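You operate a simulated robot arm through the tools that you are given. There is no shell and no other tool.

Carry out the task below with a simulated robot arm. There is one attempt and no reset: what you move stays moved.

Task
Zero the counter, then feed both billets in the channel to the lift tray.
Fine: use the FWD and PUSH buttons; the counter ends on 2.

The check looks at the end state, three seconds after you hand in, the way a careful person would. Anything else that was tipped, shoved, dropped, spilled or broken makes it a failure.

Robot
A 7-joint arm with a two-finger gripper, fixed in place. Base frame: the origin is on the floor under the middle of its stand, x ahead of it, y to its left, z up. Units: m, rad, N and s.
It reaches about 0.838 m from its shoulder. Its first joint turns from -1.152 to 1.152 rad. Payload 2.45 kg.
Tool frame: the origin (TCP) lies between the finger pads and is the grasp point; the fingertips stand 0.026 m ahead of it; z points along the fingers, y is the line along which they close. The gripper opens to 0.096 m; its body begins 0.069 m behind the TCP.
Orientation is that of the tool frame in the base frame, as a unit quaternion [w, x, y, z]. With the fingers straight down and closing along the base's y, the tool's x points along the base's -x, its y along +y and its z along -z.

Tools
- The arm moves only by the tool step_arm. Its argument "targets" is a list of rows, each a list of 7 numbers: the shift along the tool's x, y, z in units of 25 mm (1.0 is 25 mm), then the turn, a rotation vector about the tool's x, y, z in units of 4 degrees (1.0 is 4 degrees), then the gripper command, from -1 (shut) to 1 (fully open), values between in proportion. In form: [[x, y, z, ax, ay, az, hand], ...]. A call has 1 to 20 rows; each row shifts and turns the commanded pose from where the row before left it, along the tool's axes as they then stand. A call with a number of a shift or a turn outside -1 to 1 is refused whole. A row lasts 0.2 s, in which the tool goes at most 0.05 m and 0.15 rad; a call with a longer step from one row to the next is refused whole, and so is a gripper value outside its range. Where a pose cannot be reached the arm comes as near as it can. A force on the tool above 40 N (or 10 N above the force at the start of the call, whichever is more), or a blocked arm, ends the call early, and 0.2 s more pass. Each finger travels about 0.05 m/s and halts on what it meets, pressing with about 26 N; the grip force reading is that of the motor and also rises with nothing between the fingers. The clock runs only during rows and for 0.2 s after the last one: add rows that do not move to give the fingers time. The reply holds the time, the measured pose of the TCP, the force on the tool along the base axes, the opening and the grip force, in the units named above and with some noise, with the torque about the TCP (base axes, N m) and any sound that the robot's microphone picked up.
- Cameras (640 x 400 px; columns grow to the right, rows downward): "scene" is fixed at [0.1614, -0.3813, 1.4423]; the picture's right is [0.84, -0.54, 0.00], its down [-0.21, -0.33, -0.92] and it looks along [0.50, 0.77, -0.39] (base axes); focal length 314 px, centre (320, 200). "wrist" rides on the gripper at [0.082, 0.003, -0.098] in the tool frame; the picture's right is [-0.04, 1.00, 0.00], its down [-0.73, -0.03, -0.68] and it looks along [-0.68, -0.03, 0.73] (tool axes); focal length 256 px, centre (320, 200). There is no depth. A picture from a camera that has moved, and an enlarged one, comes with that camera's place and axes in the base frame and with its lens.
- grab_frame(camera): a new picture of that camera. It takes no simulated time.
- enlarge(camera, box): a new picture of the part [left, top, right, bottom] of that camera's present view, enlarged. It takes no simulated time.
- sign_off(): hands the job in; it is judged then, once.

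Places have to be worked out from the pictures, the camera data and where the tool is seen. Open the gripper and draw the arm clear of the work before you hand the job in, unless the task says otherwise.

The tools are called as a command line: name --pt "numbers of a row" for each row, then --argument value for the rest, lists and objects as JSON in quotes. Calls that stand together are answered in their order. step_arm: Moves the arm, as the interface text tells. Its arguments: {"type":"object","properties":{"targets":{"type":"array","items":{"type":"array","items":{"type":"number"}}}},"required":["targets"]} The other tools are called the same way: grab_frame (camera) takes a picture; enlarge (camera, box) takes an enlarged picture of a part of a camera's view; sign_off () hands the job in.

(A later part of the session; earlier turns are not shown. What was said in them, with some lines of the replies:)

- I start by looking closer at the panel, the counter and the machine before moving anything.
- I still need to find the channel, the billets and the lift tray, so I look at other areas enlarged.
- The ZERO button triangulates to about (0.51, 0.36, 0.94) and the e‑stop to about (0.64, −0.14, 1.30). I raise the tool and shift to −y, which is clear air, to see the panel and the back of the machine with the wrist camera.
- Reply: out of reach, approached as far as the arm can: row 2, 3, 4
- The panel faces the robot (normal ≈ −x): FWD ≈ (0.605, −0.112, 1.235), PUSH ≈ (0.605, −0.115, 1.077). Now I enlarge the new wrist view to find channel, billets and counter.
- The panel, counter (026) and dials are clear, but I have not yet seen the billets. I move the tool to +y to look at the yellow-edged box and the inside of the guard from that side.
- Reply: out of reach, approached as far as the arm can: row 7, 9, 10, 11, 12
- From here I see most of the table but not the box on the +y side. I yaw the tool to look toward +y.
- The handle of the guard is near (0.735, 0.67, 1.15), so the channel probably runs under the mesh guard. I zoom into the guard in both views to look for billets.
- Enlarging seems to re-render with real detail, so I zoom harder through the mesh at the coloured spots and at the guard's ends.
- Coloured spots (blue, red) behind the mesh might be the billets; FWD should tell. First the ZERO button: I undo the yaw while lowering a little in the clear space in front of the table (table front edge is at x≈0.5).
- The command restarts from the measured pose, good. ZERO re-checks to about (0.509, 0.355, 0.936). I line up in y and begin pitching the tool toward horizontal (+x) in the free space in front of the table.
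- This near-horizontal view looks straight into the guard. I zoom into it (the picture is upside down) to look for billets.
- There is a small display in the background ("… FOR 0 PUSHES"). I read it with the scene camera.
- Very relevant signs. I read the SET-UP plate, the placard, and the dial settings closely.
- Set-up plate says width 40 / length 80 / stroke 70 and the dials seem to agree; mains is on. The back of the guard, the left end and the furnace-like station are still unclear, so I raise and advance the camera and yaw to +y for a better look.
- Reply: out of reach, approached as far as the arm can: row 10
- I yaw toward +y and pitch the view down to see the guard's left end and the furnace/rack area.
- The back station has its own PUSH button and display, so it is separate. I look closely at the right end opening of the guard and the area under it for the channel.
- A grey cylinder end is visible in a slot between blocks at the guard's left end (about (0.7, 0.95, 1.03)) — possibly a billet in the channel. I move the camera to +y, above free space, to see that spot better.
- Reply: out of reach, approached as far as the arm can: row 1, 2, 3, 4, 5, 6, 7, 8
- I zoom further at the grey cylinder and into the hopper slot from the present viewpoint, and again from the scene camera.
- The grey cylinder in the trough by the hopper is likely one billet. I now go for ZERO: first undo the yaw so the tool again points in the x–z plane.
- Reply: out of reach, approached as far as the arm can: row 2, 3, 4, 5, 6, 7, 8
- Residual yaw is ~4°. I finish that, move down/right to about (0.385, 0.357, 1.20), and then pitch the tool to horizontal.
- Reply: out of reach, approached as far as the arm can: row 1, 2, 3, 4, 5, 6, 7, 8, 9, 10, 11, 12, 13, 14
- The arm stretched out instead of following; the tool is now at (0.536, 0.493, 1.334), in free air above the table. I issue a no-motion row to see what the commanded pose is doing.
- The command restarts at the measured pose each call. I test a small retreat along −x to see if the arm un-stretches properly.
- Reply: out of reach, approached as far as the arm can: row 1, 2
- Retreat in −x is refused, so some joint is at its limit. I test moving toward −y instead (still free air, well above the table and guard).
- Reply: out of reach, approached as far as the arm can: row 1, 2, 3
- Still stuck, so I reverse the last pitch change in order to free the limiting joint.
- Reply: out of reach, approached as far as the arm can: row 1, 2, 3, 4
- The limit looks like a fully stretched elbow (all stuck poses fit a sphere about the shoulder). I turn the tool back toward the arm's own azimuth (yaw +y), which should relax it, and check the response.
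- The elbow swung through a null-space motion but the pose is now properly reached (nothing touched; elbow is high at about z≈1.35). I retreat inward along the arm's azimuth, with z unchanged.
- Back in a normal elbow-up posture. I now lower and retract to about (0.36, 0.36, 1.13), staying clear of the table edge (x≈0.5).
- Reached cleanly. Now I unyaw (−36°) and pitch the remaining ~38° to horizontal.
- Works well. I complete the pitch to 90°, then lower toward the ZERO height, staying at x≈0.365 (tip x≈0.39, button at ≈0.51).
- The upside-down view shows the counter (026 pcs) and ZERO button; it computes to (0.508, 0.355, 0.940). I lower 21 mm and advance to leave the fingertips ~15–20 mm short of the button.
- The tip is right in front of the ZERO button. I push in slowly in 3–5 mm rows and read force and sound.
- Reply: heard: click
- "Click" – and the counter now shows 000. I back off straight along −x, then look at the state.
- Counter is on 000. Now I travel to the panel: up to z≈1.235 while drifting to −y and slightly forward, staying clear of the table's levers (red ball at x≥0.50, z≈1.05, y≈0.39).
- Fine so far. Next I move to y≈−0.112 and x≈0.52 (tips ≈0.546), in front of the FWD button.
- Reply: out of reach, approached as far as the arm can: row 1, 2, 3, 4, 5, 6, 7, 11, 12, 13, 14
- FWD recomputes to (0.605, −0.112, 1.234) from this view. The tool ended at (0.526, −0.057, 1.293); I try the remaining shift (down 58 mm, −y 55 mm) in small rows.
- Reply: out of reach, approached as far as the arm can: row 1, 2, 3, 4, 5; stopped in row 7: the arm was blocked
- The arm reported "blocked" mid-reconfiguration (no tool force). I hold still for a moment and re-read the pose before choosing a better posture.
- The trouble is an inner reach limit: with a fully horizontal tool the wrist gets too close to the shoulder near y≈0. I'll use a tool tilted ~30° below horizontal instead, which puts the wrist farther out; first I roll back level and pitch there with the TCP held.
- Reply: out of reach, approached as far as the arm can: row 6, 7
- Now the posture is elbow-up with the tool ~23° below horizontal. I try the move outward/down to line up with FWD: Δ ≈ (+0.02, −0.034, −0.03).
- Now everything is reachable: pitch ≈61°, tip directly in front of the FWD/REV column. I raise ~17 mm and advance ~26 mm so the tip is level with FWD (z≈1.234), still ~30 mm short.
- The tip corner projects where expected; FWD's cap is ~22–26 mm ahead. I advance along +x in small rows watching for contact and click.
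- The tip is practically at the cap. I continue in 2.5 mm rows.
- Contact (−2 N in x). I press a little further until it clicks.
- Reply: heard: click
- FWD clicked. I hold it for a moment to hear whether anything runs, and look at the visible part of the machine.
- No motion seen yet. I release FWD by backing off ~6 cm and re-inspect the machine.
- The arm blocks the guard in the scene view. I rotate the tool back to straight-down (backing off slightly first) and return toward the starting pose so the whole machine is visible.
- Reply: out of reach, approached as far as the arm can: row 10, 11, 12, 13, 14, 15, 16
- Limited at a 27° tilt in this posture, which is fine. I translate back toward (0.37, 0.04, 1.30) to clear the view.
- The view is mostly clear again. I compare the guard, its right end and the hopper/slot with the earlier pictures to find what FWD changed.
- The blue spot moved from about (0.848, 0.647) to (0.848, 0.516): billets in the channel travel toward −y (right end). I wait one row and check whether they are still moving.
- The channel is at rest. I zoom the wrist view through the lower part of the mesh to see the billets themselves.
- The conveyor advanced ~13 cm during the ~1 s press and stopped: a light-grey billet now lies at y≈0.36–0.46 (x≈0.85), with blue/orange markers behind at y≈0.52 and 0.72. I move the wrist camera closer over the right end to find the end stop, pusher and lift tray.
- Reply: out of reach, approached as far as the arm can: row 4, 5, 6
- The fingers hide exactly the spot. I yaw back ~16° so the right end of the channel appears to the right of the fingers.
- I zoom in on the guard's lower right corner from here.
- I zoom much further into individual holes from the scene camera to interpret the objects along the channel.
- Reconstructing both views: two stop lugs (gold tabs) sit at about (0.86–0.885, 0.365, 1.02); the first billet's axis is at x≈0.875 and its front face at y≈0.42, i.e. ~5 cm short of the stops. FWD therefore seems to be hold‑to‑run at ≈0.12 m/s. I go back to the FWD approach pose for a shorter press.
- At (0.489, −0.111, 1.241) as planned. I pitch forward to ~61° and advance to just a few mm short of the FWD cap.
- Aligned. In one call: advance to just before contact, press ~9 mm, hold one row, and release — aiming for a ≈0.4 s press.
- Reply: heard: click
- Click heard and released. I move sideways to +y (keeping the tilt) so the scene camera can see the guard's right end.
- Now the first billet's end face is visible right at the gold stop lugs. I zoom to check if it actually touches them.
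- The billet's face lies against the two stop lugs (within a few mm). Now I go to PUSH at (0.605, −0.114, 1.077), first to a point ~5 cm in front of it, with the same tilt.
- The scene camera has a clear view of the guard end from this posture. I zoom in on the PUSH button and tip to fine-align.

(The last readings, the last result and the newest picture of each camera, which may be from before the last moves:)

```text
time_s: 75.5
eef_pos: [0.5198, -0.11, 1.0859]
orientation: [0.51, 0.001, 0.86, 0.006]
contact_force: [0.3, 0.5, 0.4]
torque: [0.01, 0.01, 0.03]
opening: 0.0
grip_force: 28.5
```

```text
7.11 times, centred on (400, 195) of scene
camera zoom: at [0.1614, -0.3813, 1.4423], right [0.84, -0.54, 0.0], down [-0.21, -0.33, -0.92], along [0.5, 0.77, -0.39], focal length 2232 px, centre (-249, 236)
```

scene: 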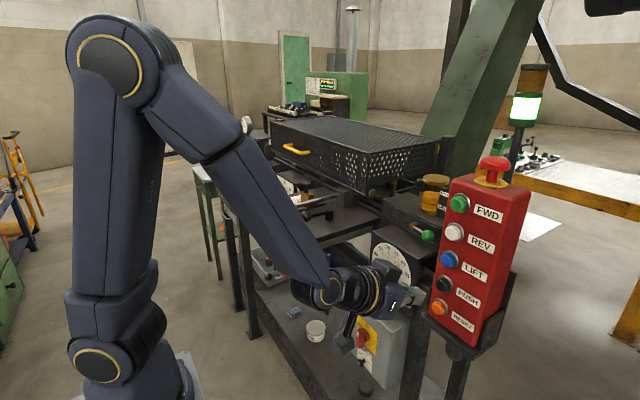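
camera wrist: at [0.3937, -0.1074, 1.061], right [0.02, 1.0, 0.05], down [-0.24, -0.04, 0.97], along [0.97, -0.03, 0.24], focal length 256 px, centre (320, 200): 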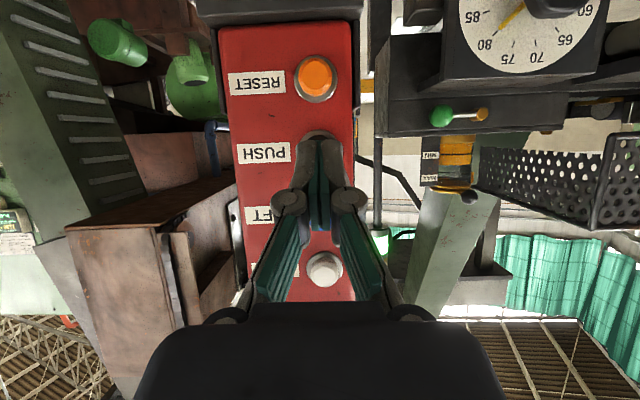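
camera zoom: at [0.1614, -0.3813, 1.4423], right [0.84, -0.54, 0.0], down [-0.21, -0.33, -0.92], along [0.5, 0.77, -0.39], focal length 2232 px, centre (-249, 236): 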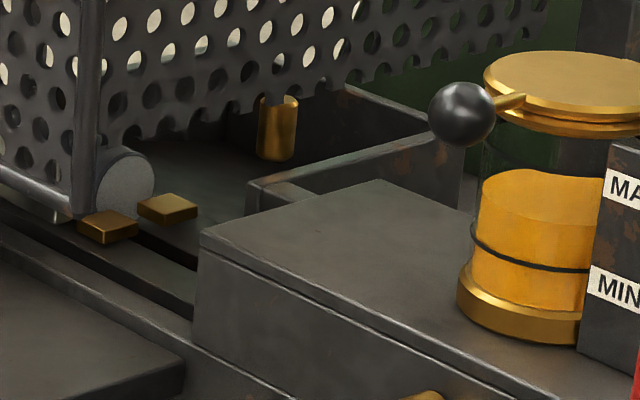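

PUSH cap is at ≈(0.598, −0.1125, 1.078) and the billet still rests at the stops. In one call I advance, press PUSH ~9 mm, hold one row, and release.

step_arm --pt "-0.46 -0.05 0.75 0 0 0 -1" --pt "-0.46 -0.05 0.75 0 0 0 -1" --pt "0 0 0 0 0 0 -1"

enlarge --camera "scene" --box '[380, 240, 500, 330]'

```text
time_s: 76.3
eef_pos: [0.5637, -0.1106, 1.0862]
orientation: [0.51, 0.0, 0.86, 0.007]
contact_force: [0.6, -0.2, -0.1]
torque: [0.03, -0.01, -0.01]
opening: 0.0
grip_force: 28.3
```

```text
4.44 times, centred on (440, 285) of scene
camera zoom: at [0.1614, -0.3813, 1.4423], right [0.84, -0.54, 0.0], down [-0.21, -0.33, -0.92], along [0.5, 0.77, -0.39], focal length 1395 px, centre (-213, -178)
```

zoom: 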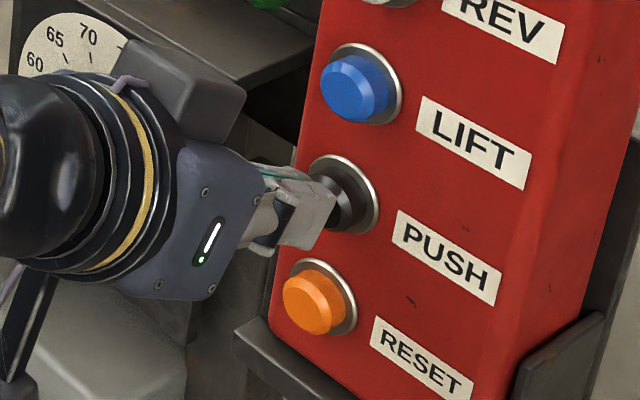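

Tip is squarely on the PUSH cap. Press, hold one row, release.

step_arm --pt "-0.23 -0.05 0.42 0 0 0 -1" --pt "0 0 0 0 0 0 -1" --pt "0.485 0 -0.875 0 0 0 -1" --pt "0.485 0 -0.875 0 0 0 -1"

enlarge --camera "scene" --box '[355, 170, 445, 220]'

grab_frame --camera "scene"

```text
time_s: 77.3
eef_pos: [0.5249, -0.1125, 1.0895]
orientation: [0.511, 0.001, 0.86, 0.007]
contact_force: [0.0, -0.1, 0.3]
torque: [0.0, 0.01, 0.0]
opening: 0.0001
grip_force: 28.5
heard: click
```

```text
7.11 times, centred on (400, 195) of scene
camera zoom: at [0.1614, -0.3813, 1.4423], right [0.84, -0.54, 0.0], down [-0.21, -0.33, -0.92], along [0.5, 0.77, -0.39], focal length 2232 px, centre (-249, 236)
```

zoom: 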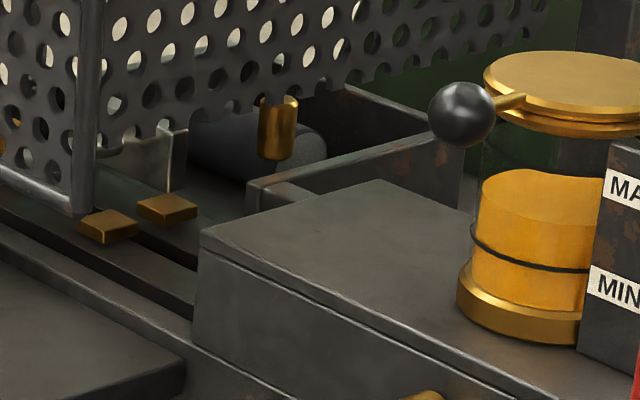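

```text
taken
```

scene: 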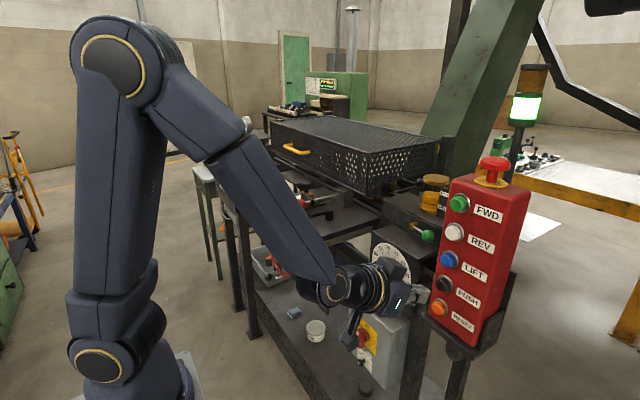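

The push ram has moved: the billet now lies behind, at the tray pocket, with the pusher plate still out. I wait about a second and look again.

step_arm --pt "0 0 0 0 0 0 -1" --pt "0 0 0 0 0 0 -1" --pt "0 0 0 0 0 0 -1" --pt "0 0 0 0 0 0 -1" --pt "0 0 0 0 0 0 -1"

enlarge --camera "scene" --box '[355, 170, 445, 220]'

enlarge --camera "scene" --box '[310, 145, 374, 185]'

```text
time_s: 78.5
eef_pos: [0.5257, -0.113, 1.0888]
orientation: [0.51, 0.002, 0.86, 0.006]
contact_force: [-0.5, 0.0, 1.1]
torque: [0.0, 0.01, 0.0]
opening: 0.0001
grip_force: 28.1
```

```text
7.11 times, centred on (400, 195) of scene
camera zoom: at [0.1614, -0.3813, 1.4423], right [0.84, -0.54, 0.0], down [-0.21, -0.33, -0.92], along [0.5, 0.77, -0.39], focal length 2232 px, centre (-249, 236)
```

zoom: 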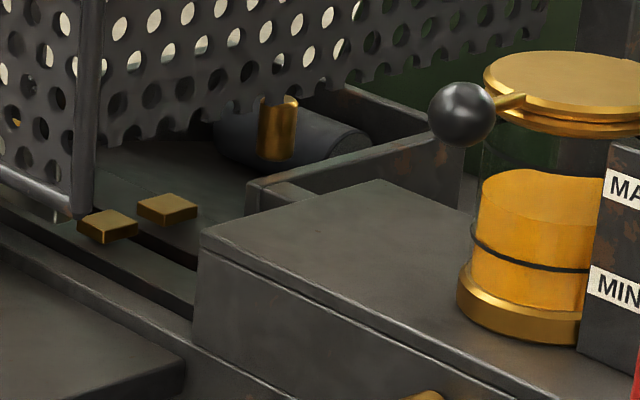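

```text
10.00 times, centred on (342, 165) of scene
camera zoom: at [0.1614, -0.3813, 1.4423], right [0.84, -0.54, 0.0], down [-0.21, -0.33, -0.92], along [0.5, 0.77, -0.39], focal length 3139 px, centre (100, 550)
```

zoom: 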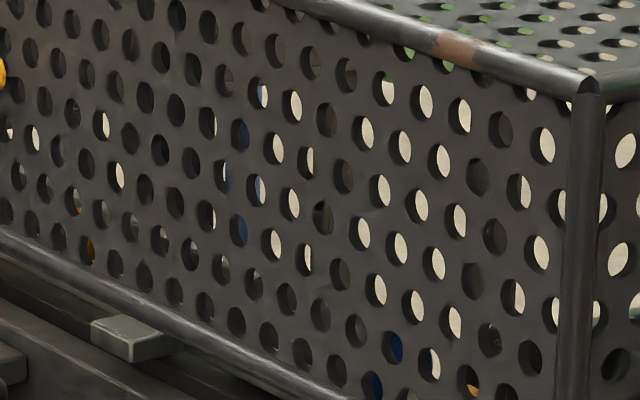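

The billet rolled to the back of the tray pocket and the pusher retracted, so PUSH works. Next the second billet (blue band, y≈0.5) needs FWD; I move straight up in front of the FWD button, 7 cm clear of the panel.

step_arm --pt "-0.781 0 -0.43 0 0 0 -1" --pt "-0.781 0 -0.43 0 0 0 -1" --pt "-0.781 0 -0.43 0 0 0 -1" --pt "-0.781 0 -0.43 0 0 0 -1" --pt "-0.781 0 -0.43 0 0 0 -1" --pt "-0.781 0 -0.43 0 0 0 -1" --pt "-0.781 0 -0.43 0 0 0 -1" --pt "0 0 0 0 0 0 -1"

grab_frame --camera "scene"

enlarge --camera "scene" --box '[250, 210, 310, 270]'

```text
time_s: 80.3
eef_pos: [0.5241, -0.116, 1.2458]
orientation: [0.51, 0.002, 0.86, 0.006]
contact_force: [-0.4, 1.1, 0.5]
torque: [0.02, -0.01, -0.03]
opening: 0.0001
grip_force: 28.5
```

```text
taken
```

scene: 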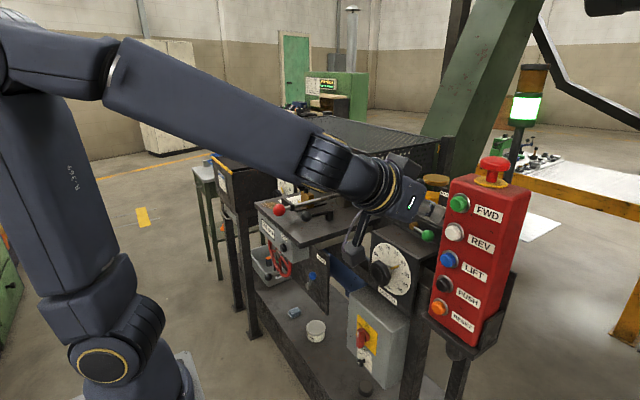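

```text
6.67 times, centred on (280, 240) of scene
camera zoom: at [0.1614, -0.3813, 1.4423], right [0.84, -0.54, 0.0], down [-0.21, -0.33, -0.92], along [0.5, 0.77, -0.39], focal length 2092 px, centre (587, -67)
```

zoom: 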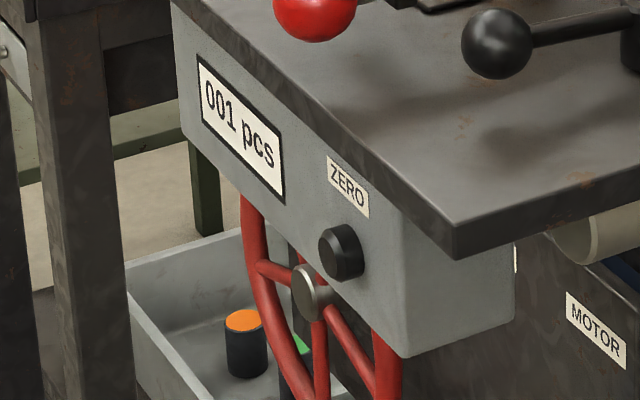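

Counter shows 001. Now a short FWD press (same timing as before, which gave ≈5 cm).

step_arm --pt "-0.405 0.06 0.736 0 0 0 -1" --pt "-0.405 0.06 0.736 0 0 0 -1" --pt "0 0 0 0 0 0 -1" --pt "-0.18 0 0.33 0 0 0 -1" --pt "0 0 0 0 0 0 -1" --pt "0.485 0 -0.875 0 0 0 -1" --pt "0.485 0 -0.875 0 0 0 -1"

step_arm --pt "0.876 0 0.482 0 0 0 -1" --pt "0.876 0 0.482 0 0 0 -1" --pt "0.876 0 0.482 0 0 0 -1" --pt "0.876 0 0.482 0 0 0 -1" --pt "0.876 0 0.482 0 0 0 -1" --pt "0.876 0 0.482 0 0 0 -1"

enlarge --camera "scene" --box '[355, 170, 445, 220]'

enlarge --camera "scene" --box '[310, 145, 374, 185]'

```text
time_s: 82.0
eef_pos: [0.525, -0.1132, 1.2446]
orientation: [0.511, 0.002, 0.86, 0.005]
contact_force: [0.2, -0.6, 0.0]
torque: [0.02, 0.01, 0.02]
opening: 0.0
grip_force: 28.3
heard: click
```

```text
time_s: 83.3
eef_pos: [0.5272, -0.1106, 1.0948]
orientation: [0.51, 0.002, 0.86, 0.005]
contact_force: [0.5, 0.3, 0.5]
torque: [0.01, 0.01, 0.02]
opening: 0.0
grip_force: 28.5
```

```text
7.11 times, centred on (400, 195) of scene
camera zoom: at [0.1614, -0.3813, 1.4423], right [0.84, -0.54, 0.0], down [-0.21, -0.33, -0.92], along [0.5, 0.77, -0.39], focal length 2232 px, centre (-249, 236)
```

zoom: 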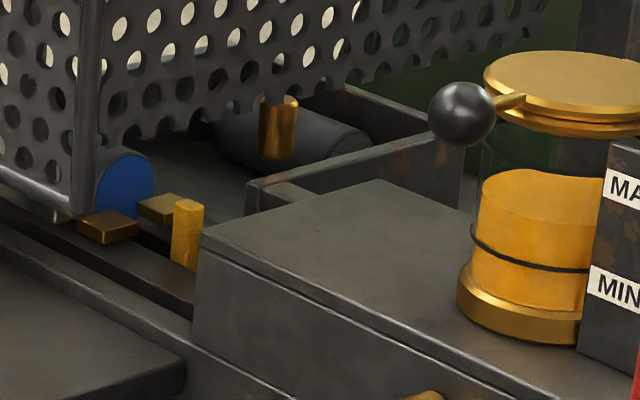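

```text
10.00 times, centred on (342, 165) of scene
camera zoom: at [0.1614, -0.3813, 1.4423], right [0.84, -0.54, 0.0], down [-0.21, -0.33, -0.92], along [0.5, 0.77, -0.39], focal length 3139 px, centre (100, 550)
```

zoom: 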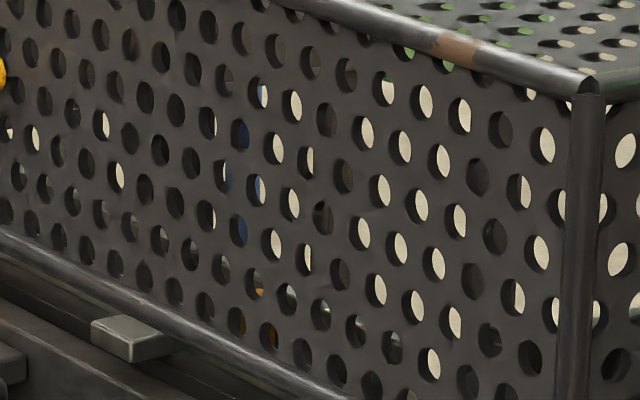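

Billet 2 (blue end face) is now at the stops; a yellow chain dog passed between the lugs. I zoom in to compare with billet 1's seated position and check that nothing moves any more.

enlarge --camera "scene" --box '[364, 188, 384, 201]'

grab_frame --camera "scene"

```text
16.00 times, centred on (374, 194) of scene
camera zoom: at [0.1614, -0.3813, 1.4423], right [0.84, -0.54, 0.0], down [-0.21, -0.33, -0.92], along [0.5, 0.77, -0.39], focal length 5022 px, centre (-544, 288)
```

zoom: 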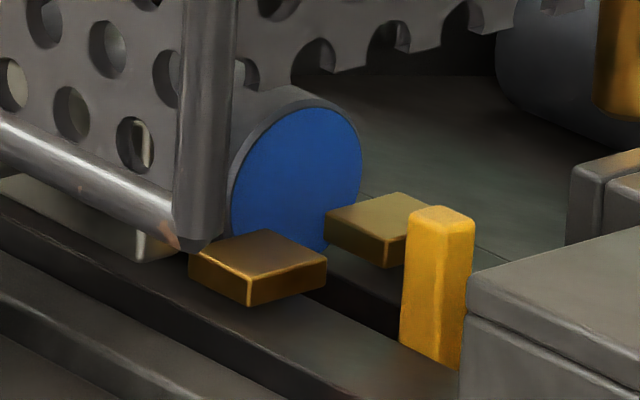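

```text
taken
```

scene: 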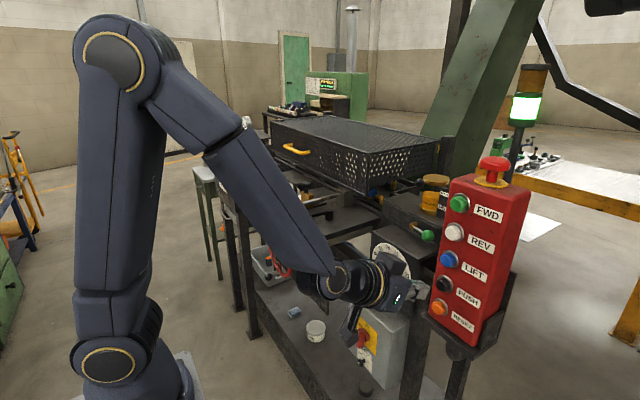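

Billet 2 is seated exactly where billet 1 was. I now press PUSH the second time with the same motion as before.

step_arm --pt "-0.205 -0.01 0.72 0 0 0 -1" --pt "-0.205 -0.01 0.72 0 0 0 -1" --pt "0 0 0 0 0 0 -1"

enlarge --camera "scene" --box '[380, 240, 500, 330]'

enlarge --camera "scene" --box '[355, 170, 445, 220]'

```text
time_s: 84.2
eef_pos: [0.5629, -0.1099, 1.0845]
orientation: [0.511, 0.001, 0.86, 0.007]
contact_force: [0.0, -0.5, -0.7]
torque: [-0.03, -0.02, 0.0]
opening: 0.0
grip_force: 28.0
```

```text
4.44 times, centred on (440, 285) of scene
camera zoom: at [0.1614, -0.3813, 1.4423], right [0.84, -0.54, 0.0], down [-0.21, -0.33, -0.92], along [0.5, 0.77, -0.39], focal length 1395 px, centre (-213, -178)
```

zoom: 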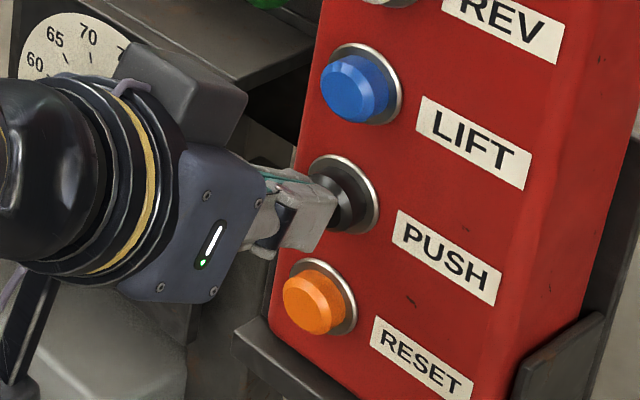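

```text
7.11 times, centred on (400, 195) of scene
camera zoom: at [0.1614, -0.3813, 1.4423], right [0.84, -0.54, 0.0], down [-0.21, -0.33, -0.92], along [0.5, 0.77, -0.39], focal length 2232 px, centre (-249, 236)
```

zoom: 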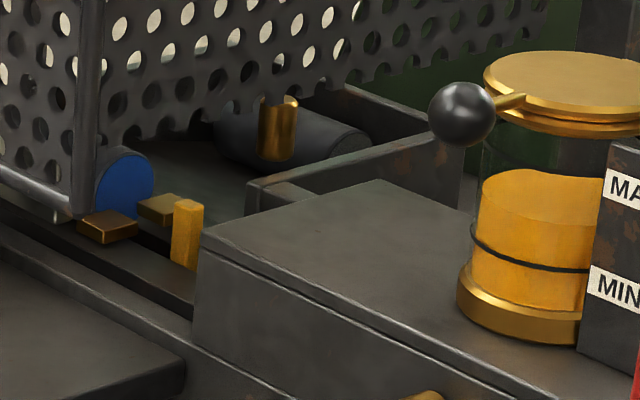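

Everything is still and the tip is on the PUSH cap. Press, hold one row, release.

step_arm --pt "-0.25 -0.07 0.42 0 0 0 -1" --pt "0 0 0 0 0 0 -1" --pt "0.485 0 -0.875 0 0 0 -1" --pt "0.485 0 -0.875 0 0 0 -1" --pt "0 0 0 0 0 0 -1" --pt "0 0 0 0 0 0 -1" --pt "0 0 0 0 0 0 -1" --pt "0 0 0 0 0 0 -1"

enlarge --camera "scene" --box '[355, 170, 445, 220]'

grab_frame --camera "scene"

```text
time_s: 86.0
eef_pos: [0.5235, -0.1123, 1.0868]
orientation: [0.512, 0.001, 0.859, 0.006]
contact_force: [0.0, -0.1, 0.1]
torque: [-0.04, 0.03, 0.03]
opening: 0.0
grip_force: 28.7
heard: click
```

```text
7.11 times, centred on (400, 195) of scene
camera zoom: at [0.1614, -0.3813, 1.4423], right [0.84, -0.54, 0.0], down [-0.21, -0.33, -0.92], along [0.5, 0.77, -0.39], focal length 2232 px, centre (-249, 236)
```

zoom: 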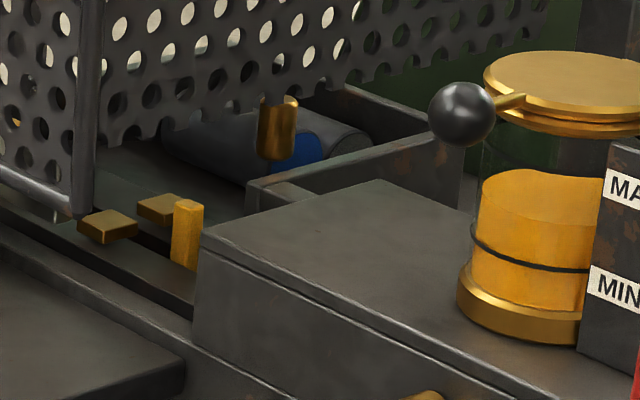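

```text
taken
```

scene: 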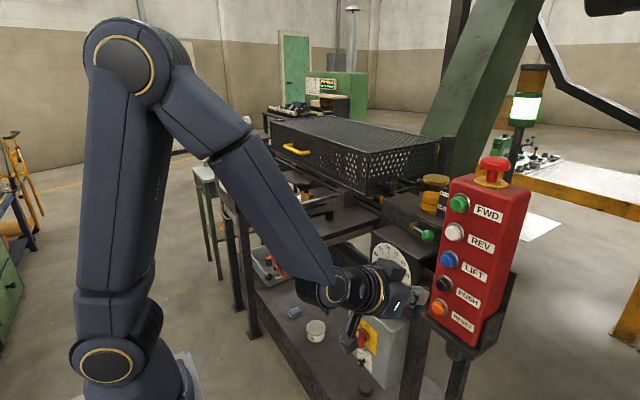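

Both billets now lie side by side on the tray. I withdraw the arm from the panel (reverse of the way in) and then check the counter and channel.

step_arm --pt "-0.643 0.8 -0.49 0 0 0 -1" --pt "-0.643 0.8 -0.49 0 0 0 -1" --pt "-0.643 0.8 -0.49 0 0 0 -1" --pt "-0.643 0.8 -0.49 0 0 0 -1" --pt "-0.643 0.8 -0.49 0 0 0 -1" --pt "-0.643 0.8 -0.49 0 0 0 -1" --pt "-0.643 0.8 -0.49 0 0 0 -1" --pt "-0.643 0.8 -0.49 0 0 0 -1" --pt "-0.643 0.8 -0.49 0 0 0 -1" --pt "-0.643 0.8 -0.49 0 0 0 -1"

enlarge --camera "scene" --box '[250, 210, 310, 270]'

enlarge --camera "scene" --box '[355, 170, 445, 220]'

grab_frame --camera "scene"

```text
time_s: 88.2
eef_pos: [0.493, 0.0833, 1.2888]
orientation: [0.51, 0.001, 0.86, 0.006]
contact_force: [0.5, 1.0, -0.6]
torque: [-0.01, 0.0, -0.02]
opening: 0.0001
grip_force: 28.1
```

```text
6.67 times, centred on (280, 240) of scene
camera zoom: at [0.1614, -0.3813, 1.4423], right [0.84, -0.54, 0.0], down [-0.21, -0.33, -0.92], along [0.5, 0.77, -0.39], focal length 2092 px, centre (587, -67)
```

zoom: 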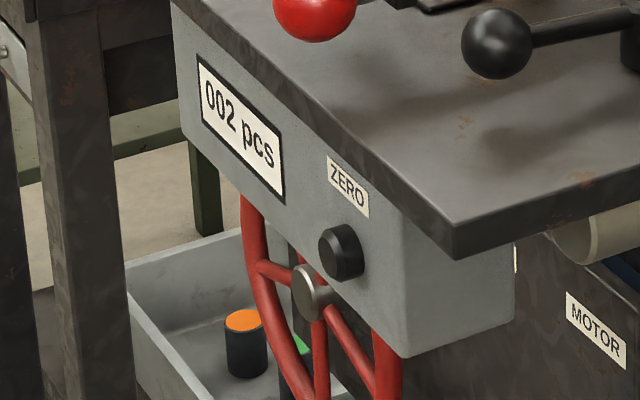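

```text
7.11 times, centred on (400, 195) of scene
camera zoom: at [0.1614, -0.3813, 1.4423], right [0.84, -0.54, 0.0], down [-0.21, -0.33, -0.92], along [0.5, 0.77, -0.39], focal length 2232 px, centre (-249, 236)
```

zoom: 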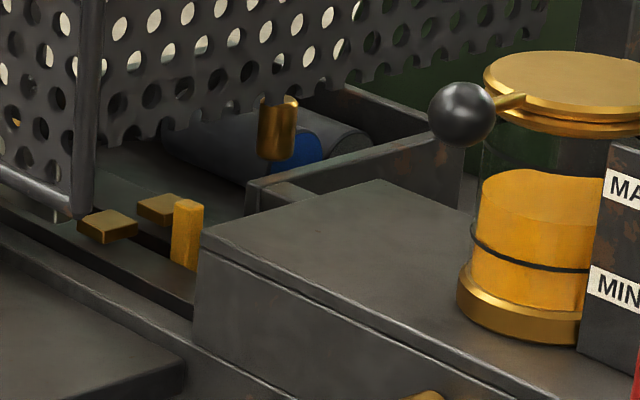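

```text
taken
```

scene: 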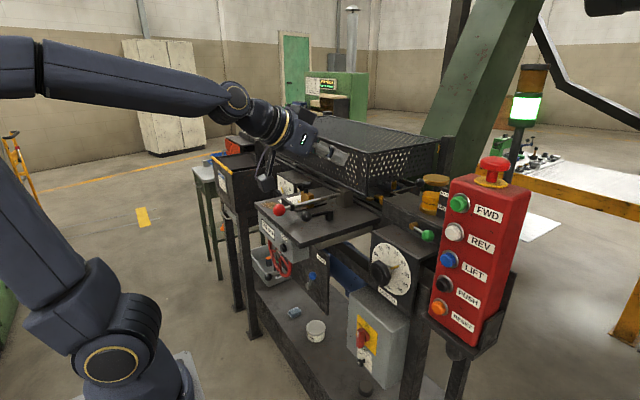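

Counter reads 002 and both billets rest on the tray. I back the arm away, return the tool toward the start pose and open the gripper.

step_arm --pt "0.386 0 -0.7 0 0 0 -1" --pt "0.386 0 -0.7 0 0 0 -1" --pt "0.386 0 -0.7 0 0 0 -1" --pt "0 0 0 0 1 0 -1" --pt "0 0 0 0 1 0 -1" --pt "0 0 0 0 1 0 -1" --pt "0 0 0 0 1 0 -1" --pt "0 0 0 0 1 0 -1" --pt "0 0 0 0 1 0 -1" --pt "0 0 0 0 1 0 -1" --pt "0 0 0 0 1 0 -1"

grab_frame --camera "scene"

```text
time_s: 90.5
eef_pos: [0.4331, 0.0841, 1.2875]
orientation: [0.253, 0.0, 0.968, 0.006]
contact_force: [-0.7, -0.8, -0.3]
torque: [-0.01, 0.02, 0.02]
opening: 0.0003
grip_force: 29.1
```

```text
taken
```

scene: 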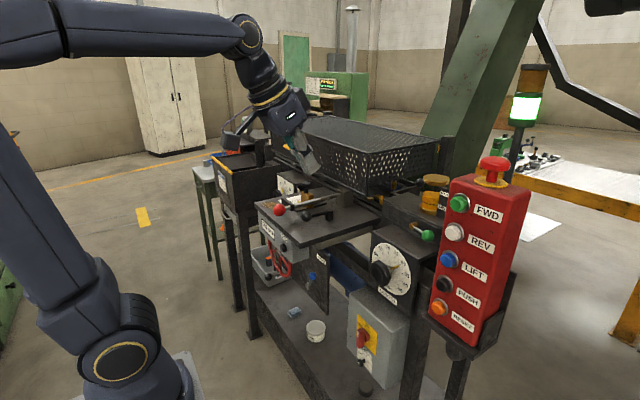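

I retract a bit further toward the base and open the gripper in free air.

step_arm --pt "0.51 0.3 -0.52 0 0 0 -1" --pt "0.51 0.3 -0.52 0 0 0 -1" --pt "0.51 0.3 -0.52 0 0 0 0" --pt "0.51 0.3 -0.52 0 0 0 0.5" --pt "0 0 0 0 0 0 1" --pt "0 0 0 0 0 0 1" --pt "0 0 0 0 0 0 1" --pt "0 0 0 0 0 0 1" --pt "0 0 0 0 0 0 1"

grab_frame --camera "scene"

enlarge --camera "scene" --box '[355, 170, 445, 220]'

enlarge --camera "scene" --box '[250, 210, 310, 270]'

enlarge --camera "scene" --box '[310, 145, 374, 185]'

enlarge --camera "scene" --box '[400, 140, 560, 360]'

```text
time_s: 92.5
eef_pos: [0.3624, 0.1167, 1.3098]
orientation: [0.253, 0.0, 0.967, 0.007]
contact_force: [0.2, 0.7, 0.5]
torque: [0.01, 0.01, 0.0]
opening: 0.0962
grip_force: 0.1
```

```text
taken
```

scene: 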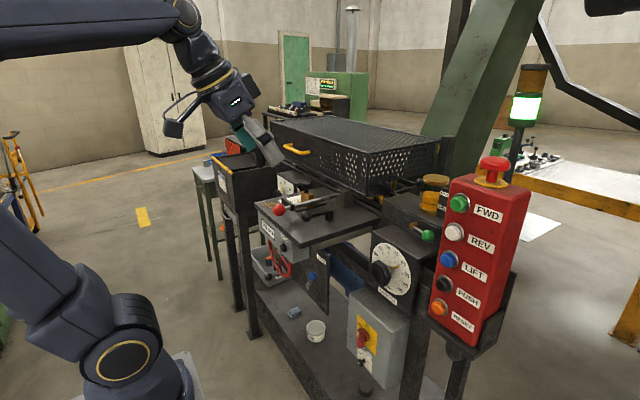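

```text
7.11 times, centred on (400, 195) of scene
camera zoom: at [0.1614, -0.3813, 1.4423], right [0.84, -0.54, 0.0], down [-0.21, -0.33, -0.92], along [0.5, 0.77, -0.39], focal length 2232 px, centre (-249, 236)
```

zoom: 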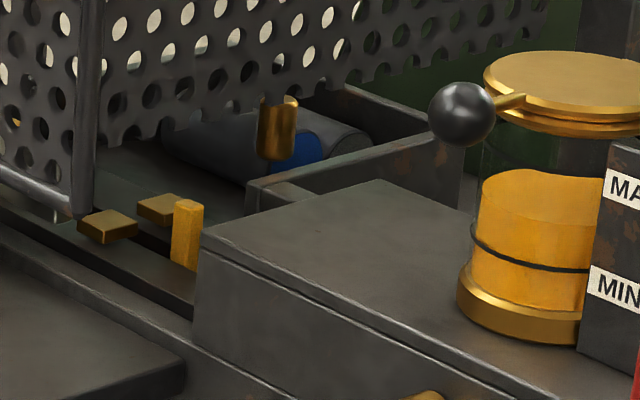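

```text
6.67 times, centred on (280, 240) of scene
camera zoom: at [0.1614, -0.3813, 1.4423], right [0.84, -0.54, 0.0], down [-0.21, -0.33, -0.92], along [0.5, 0.77, -0.39], focal length 2092 px, centre (587, -67)
```

zoom: 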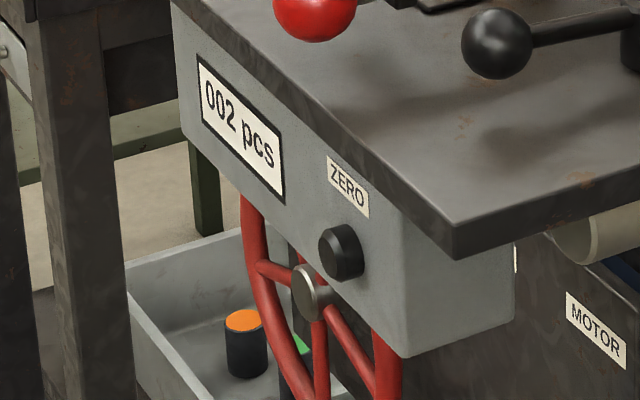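

```text
10.00 times, centred on (342, 165) of scene
camera zoom: at [0.1614, -0.3813, 1.4423], right [0.84, -0.54, 0.0], down [-0.21, -0.33, -0.92], along [0.5, 0.77, -0.39], focal length 3139 px, centre (100, 550)
```

zoom: 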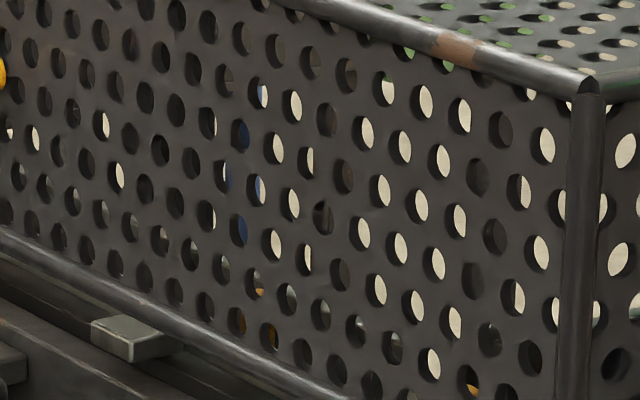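

```text
1.82 times, centred on (480, 250) of scene
camera zoom: at [0.1614, -0.3813, 1.4423], right [0.84, -0.54, 0.0], down [-0.21, -0.33, -0.92], along [0.5, 0.77, -0.39], focal length 571 px, centre (29, 109)
```

zoom: 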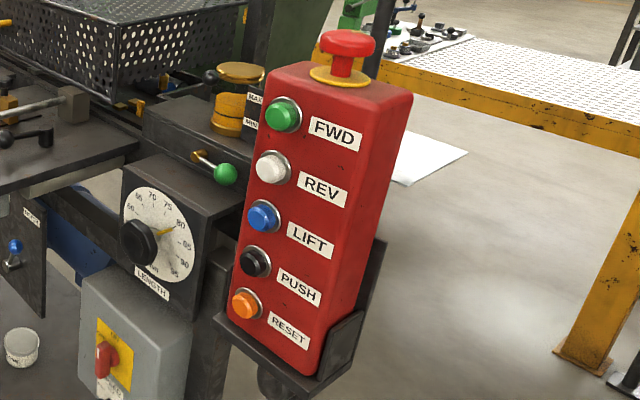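

The counter reads 002 and both billets lie on the lift tray. The channel shows only empty chain dogs and the tower lamp is green. Nothing else was disturbed, the gripper is open and the arm is clear, so I hand in.

sign_off

```text
The job is handed in.
```

I zeroed the counter, fed both billets from the channel onto the lift tray, and handed the job in. The counter reads 002.

- **Zeroing:** one press of ZERO took the counter from 026 to 000.
- **First billet:** it needed two presses of FWD, because the first left it about 5 cm short of the stops. One press of PUSH then put it on the tray, and the counter showed 001.
- **Second billet:** one press of FWD brought it to the stops and one press of PUSH put it beside the first.

In the last pictures both billets lie side by side on the tray and the tower lamp is green. The part of the channel I could see through the mesh shows only chain dogs. I saw nothing else moved or knocked, and the arm is back clear of the machine with the gripper open.

While I was moving to the FWD button, the arm once reported itself blocked at its reach limit. There was no contact force on the tool; I changed its angle and carried on.
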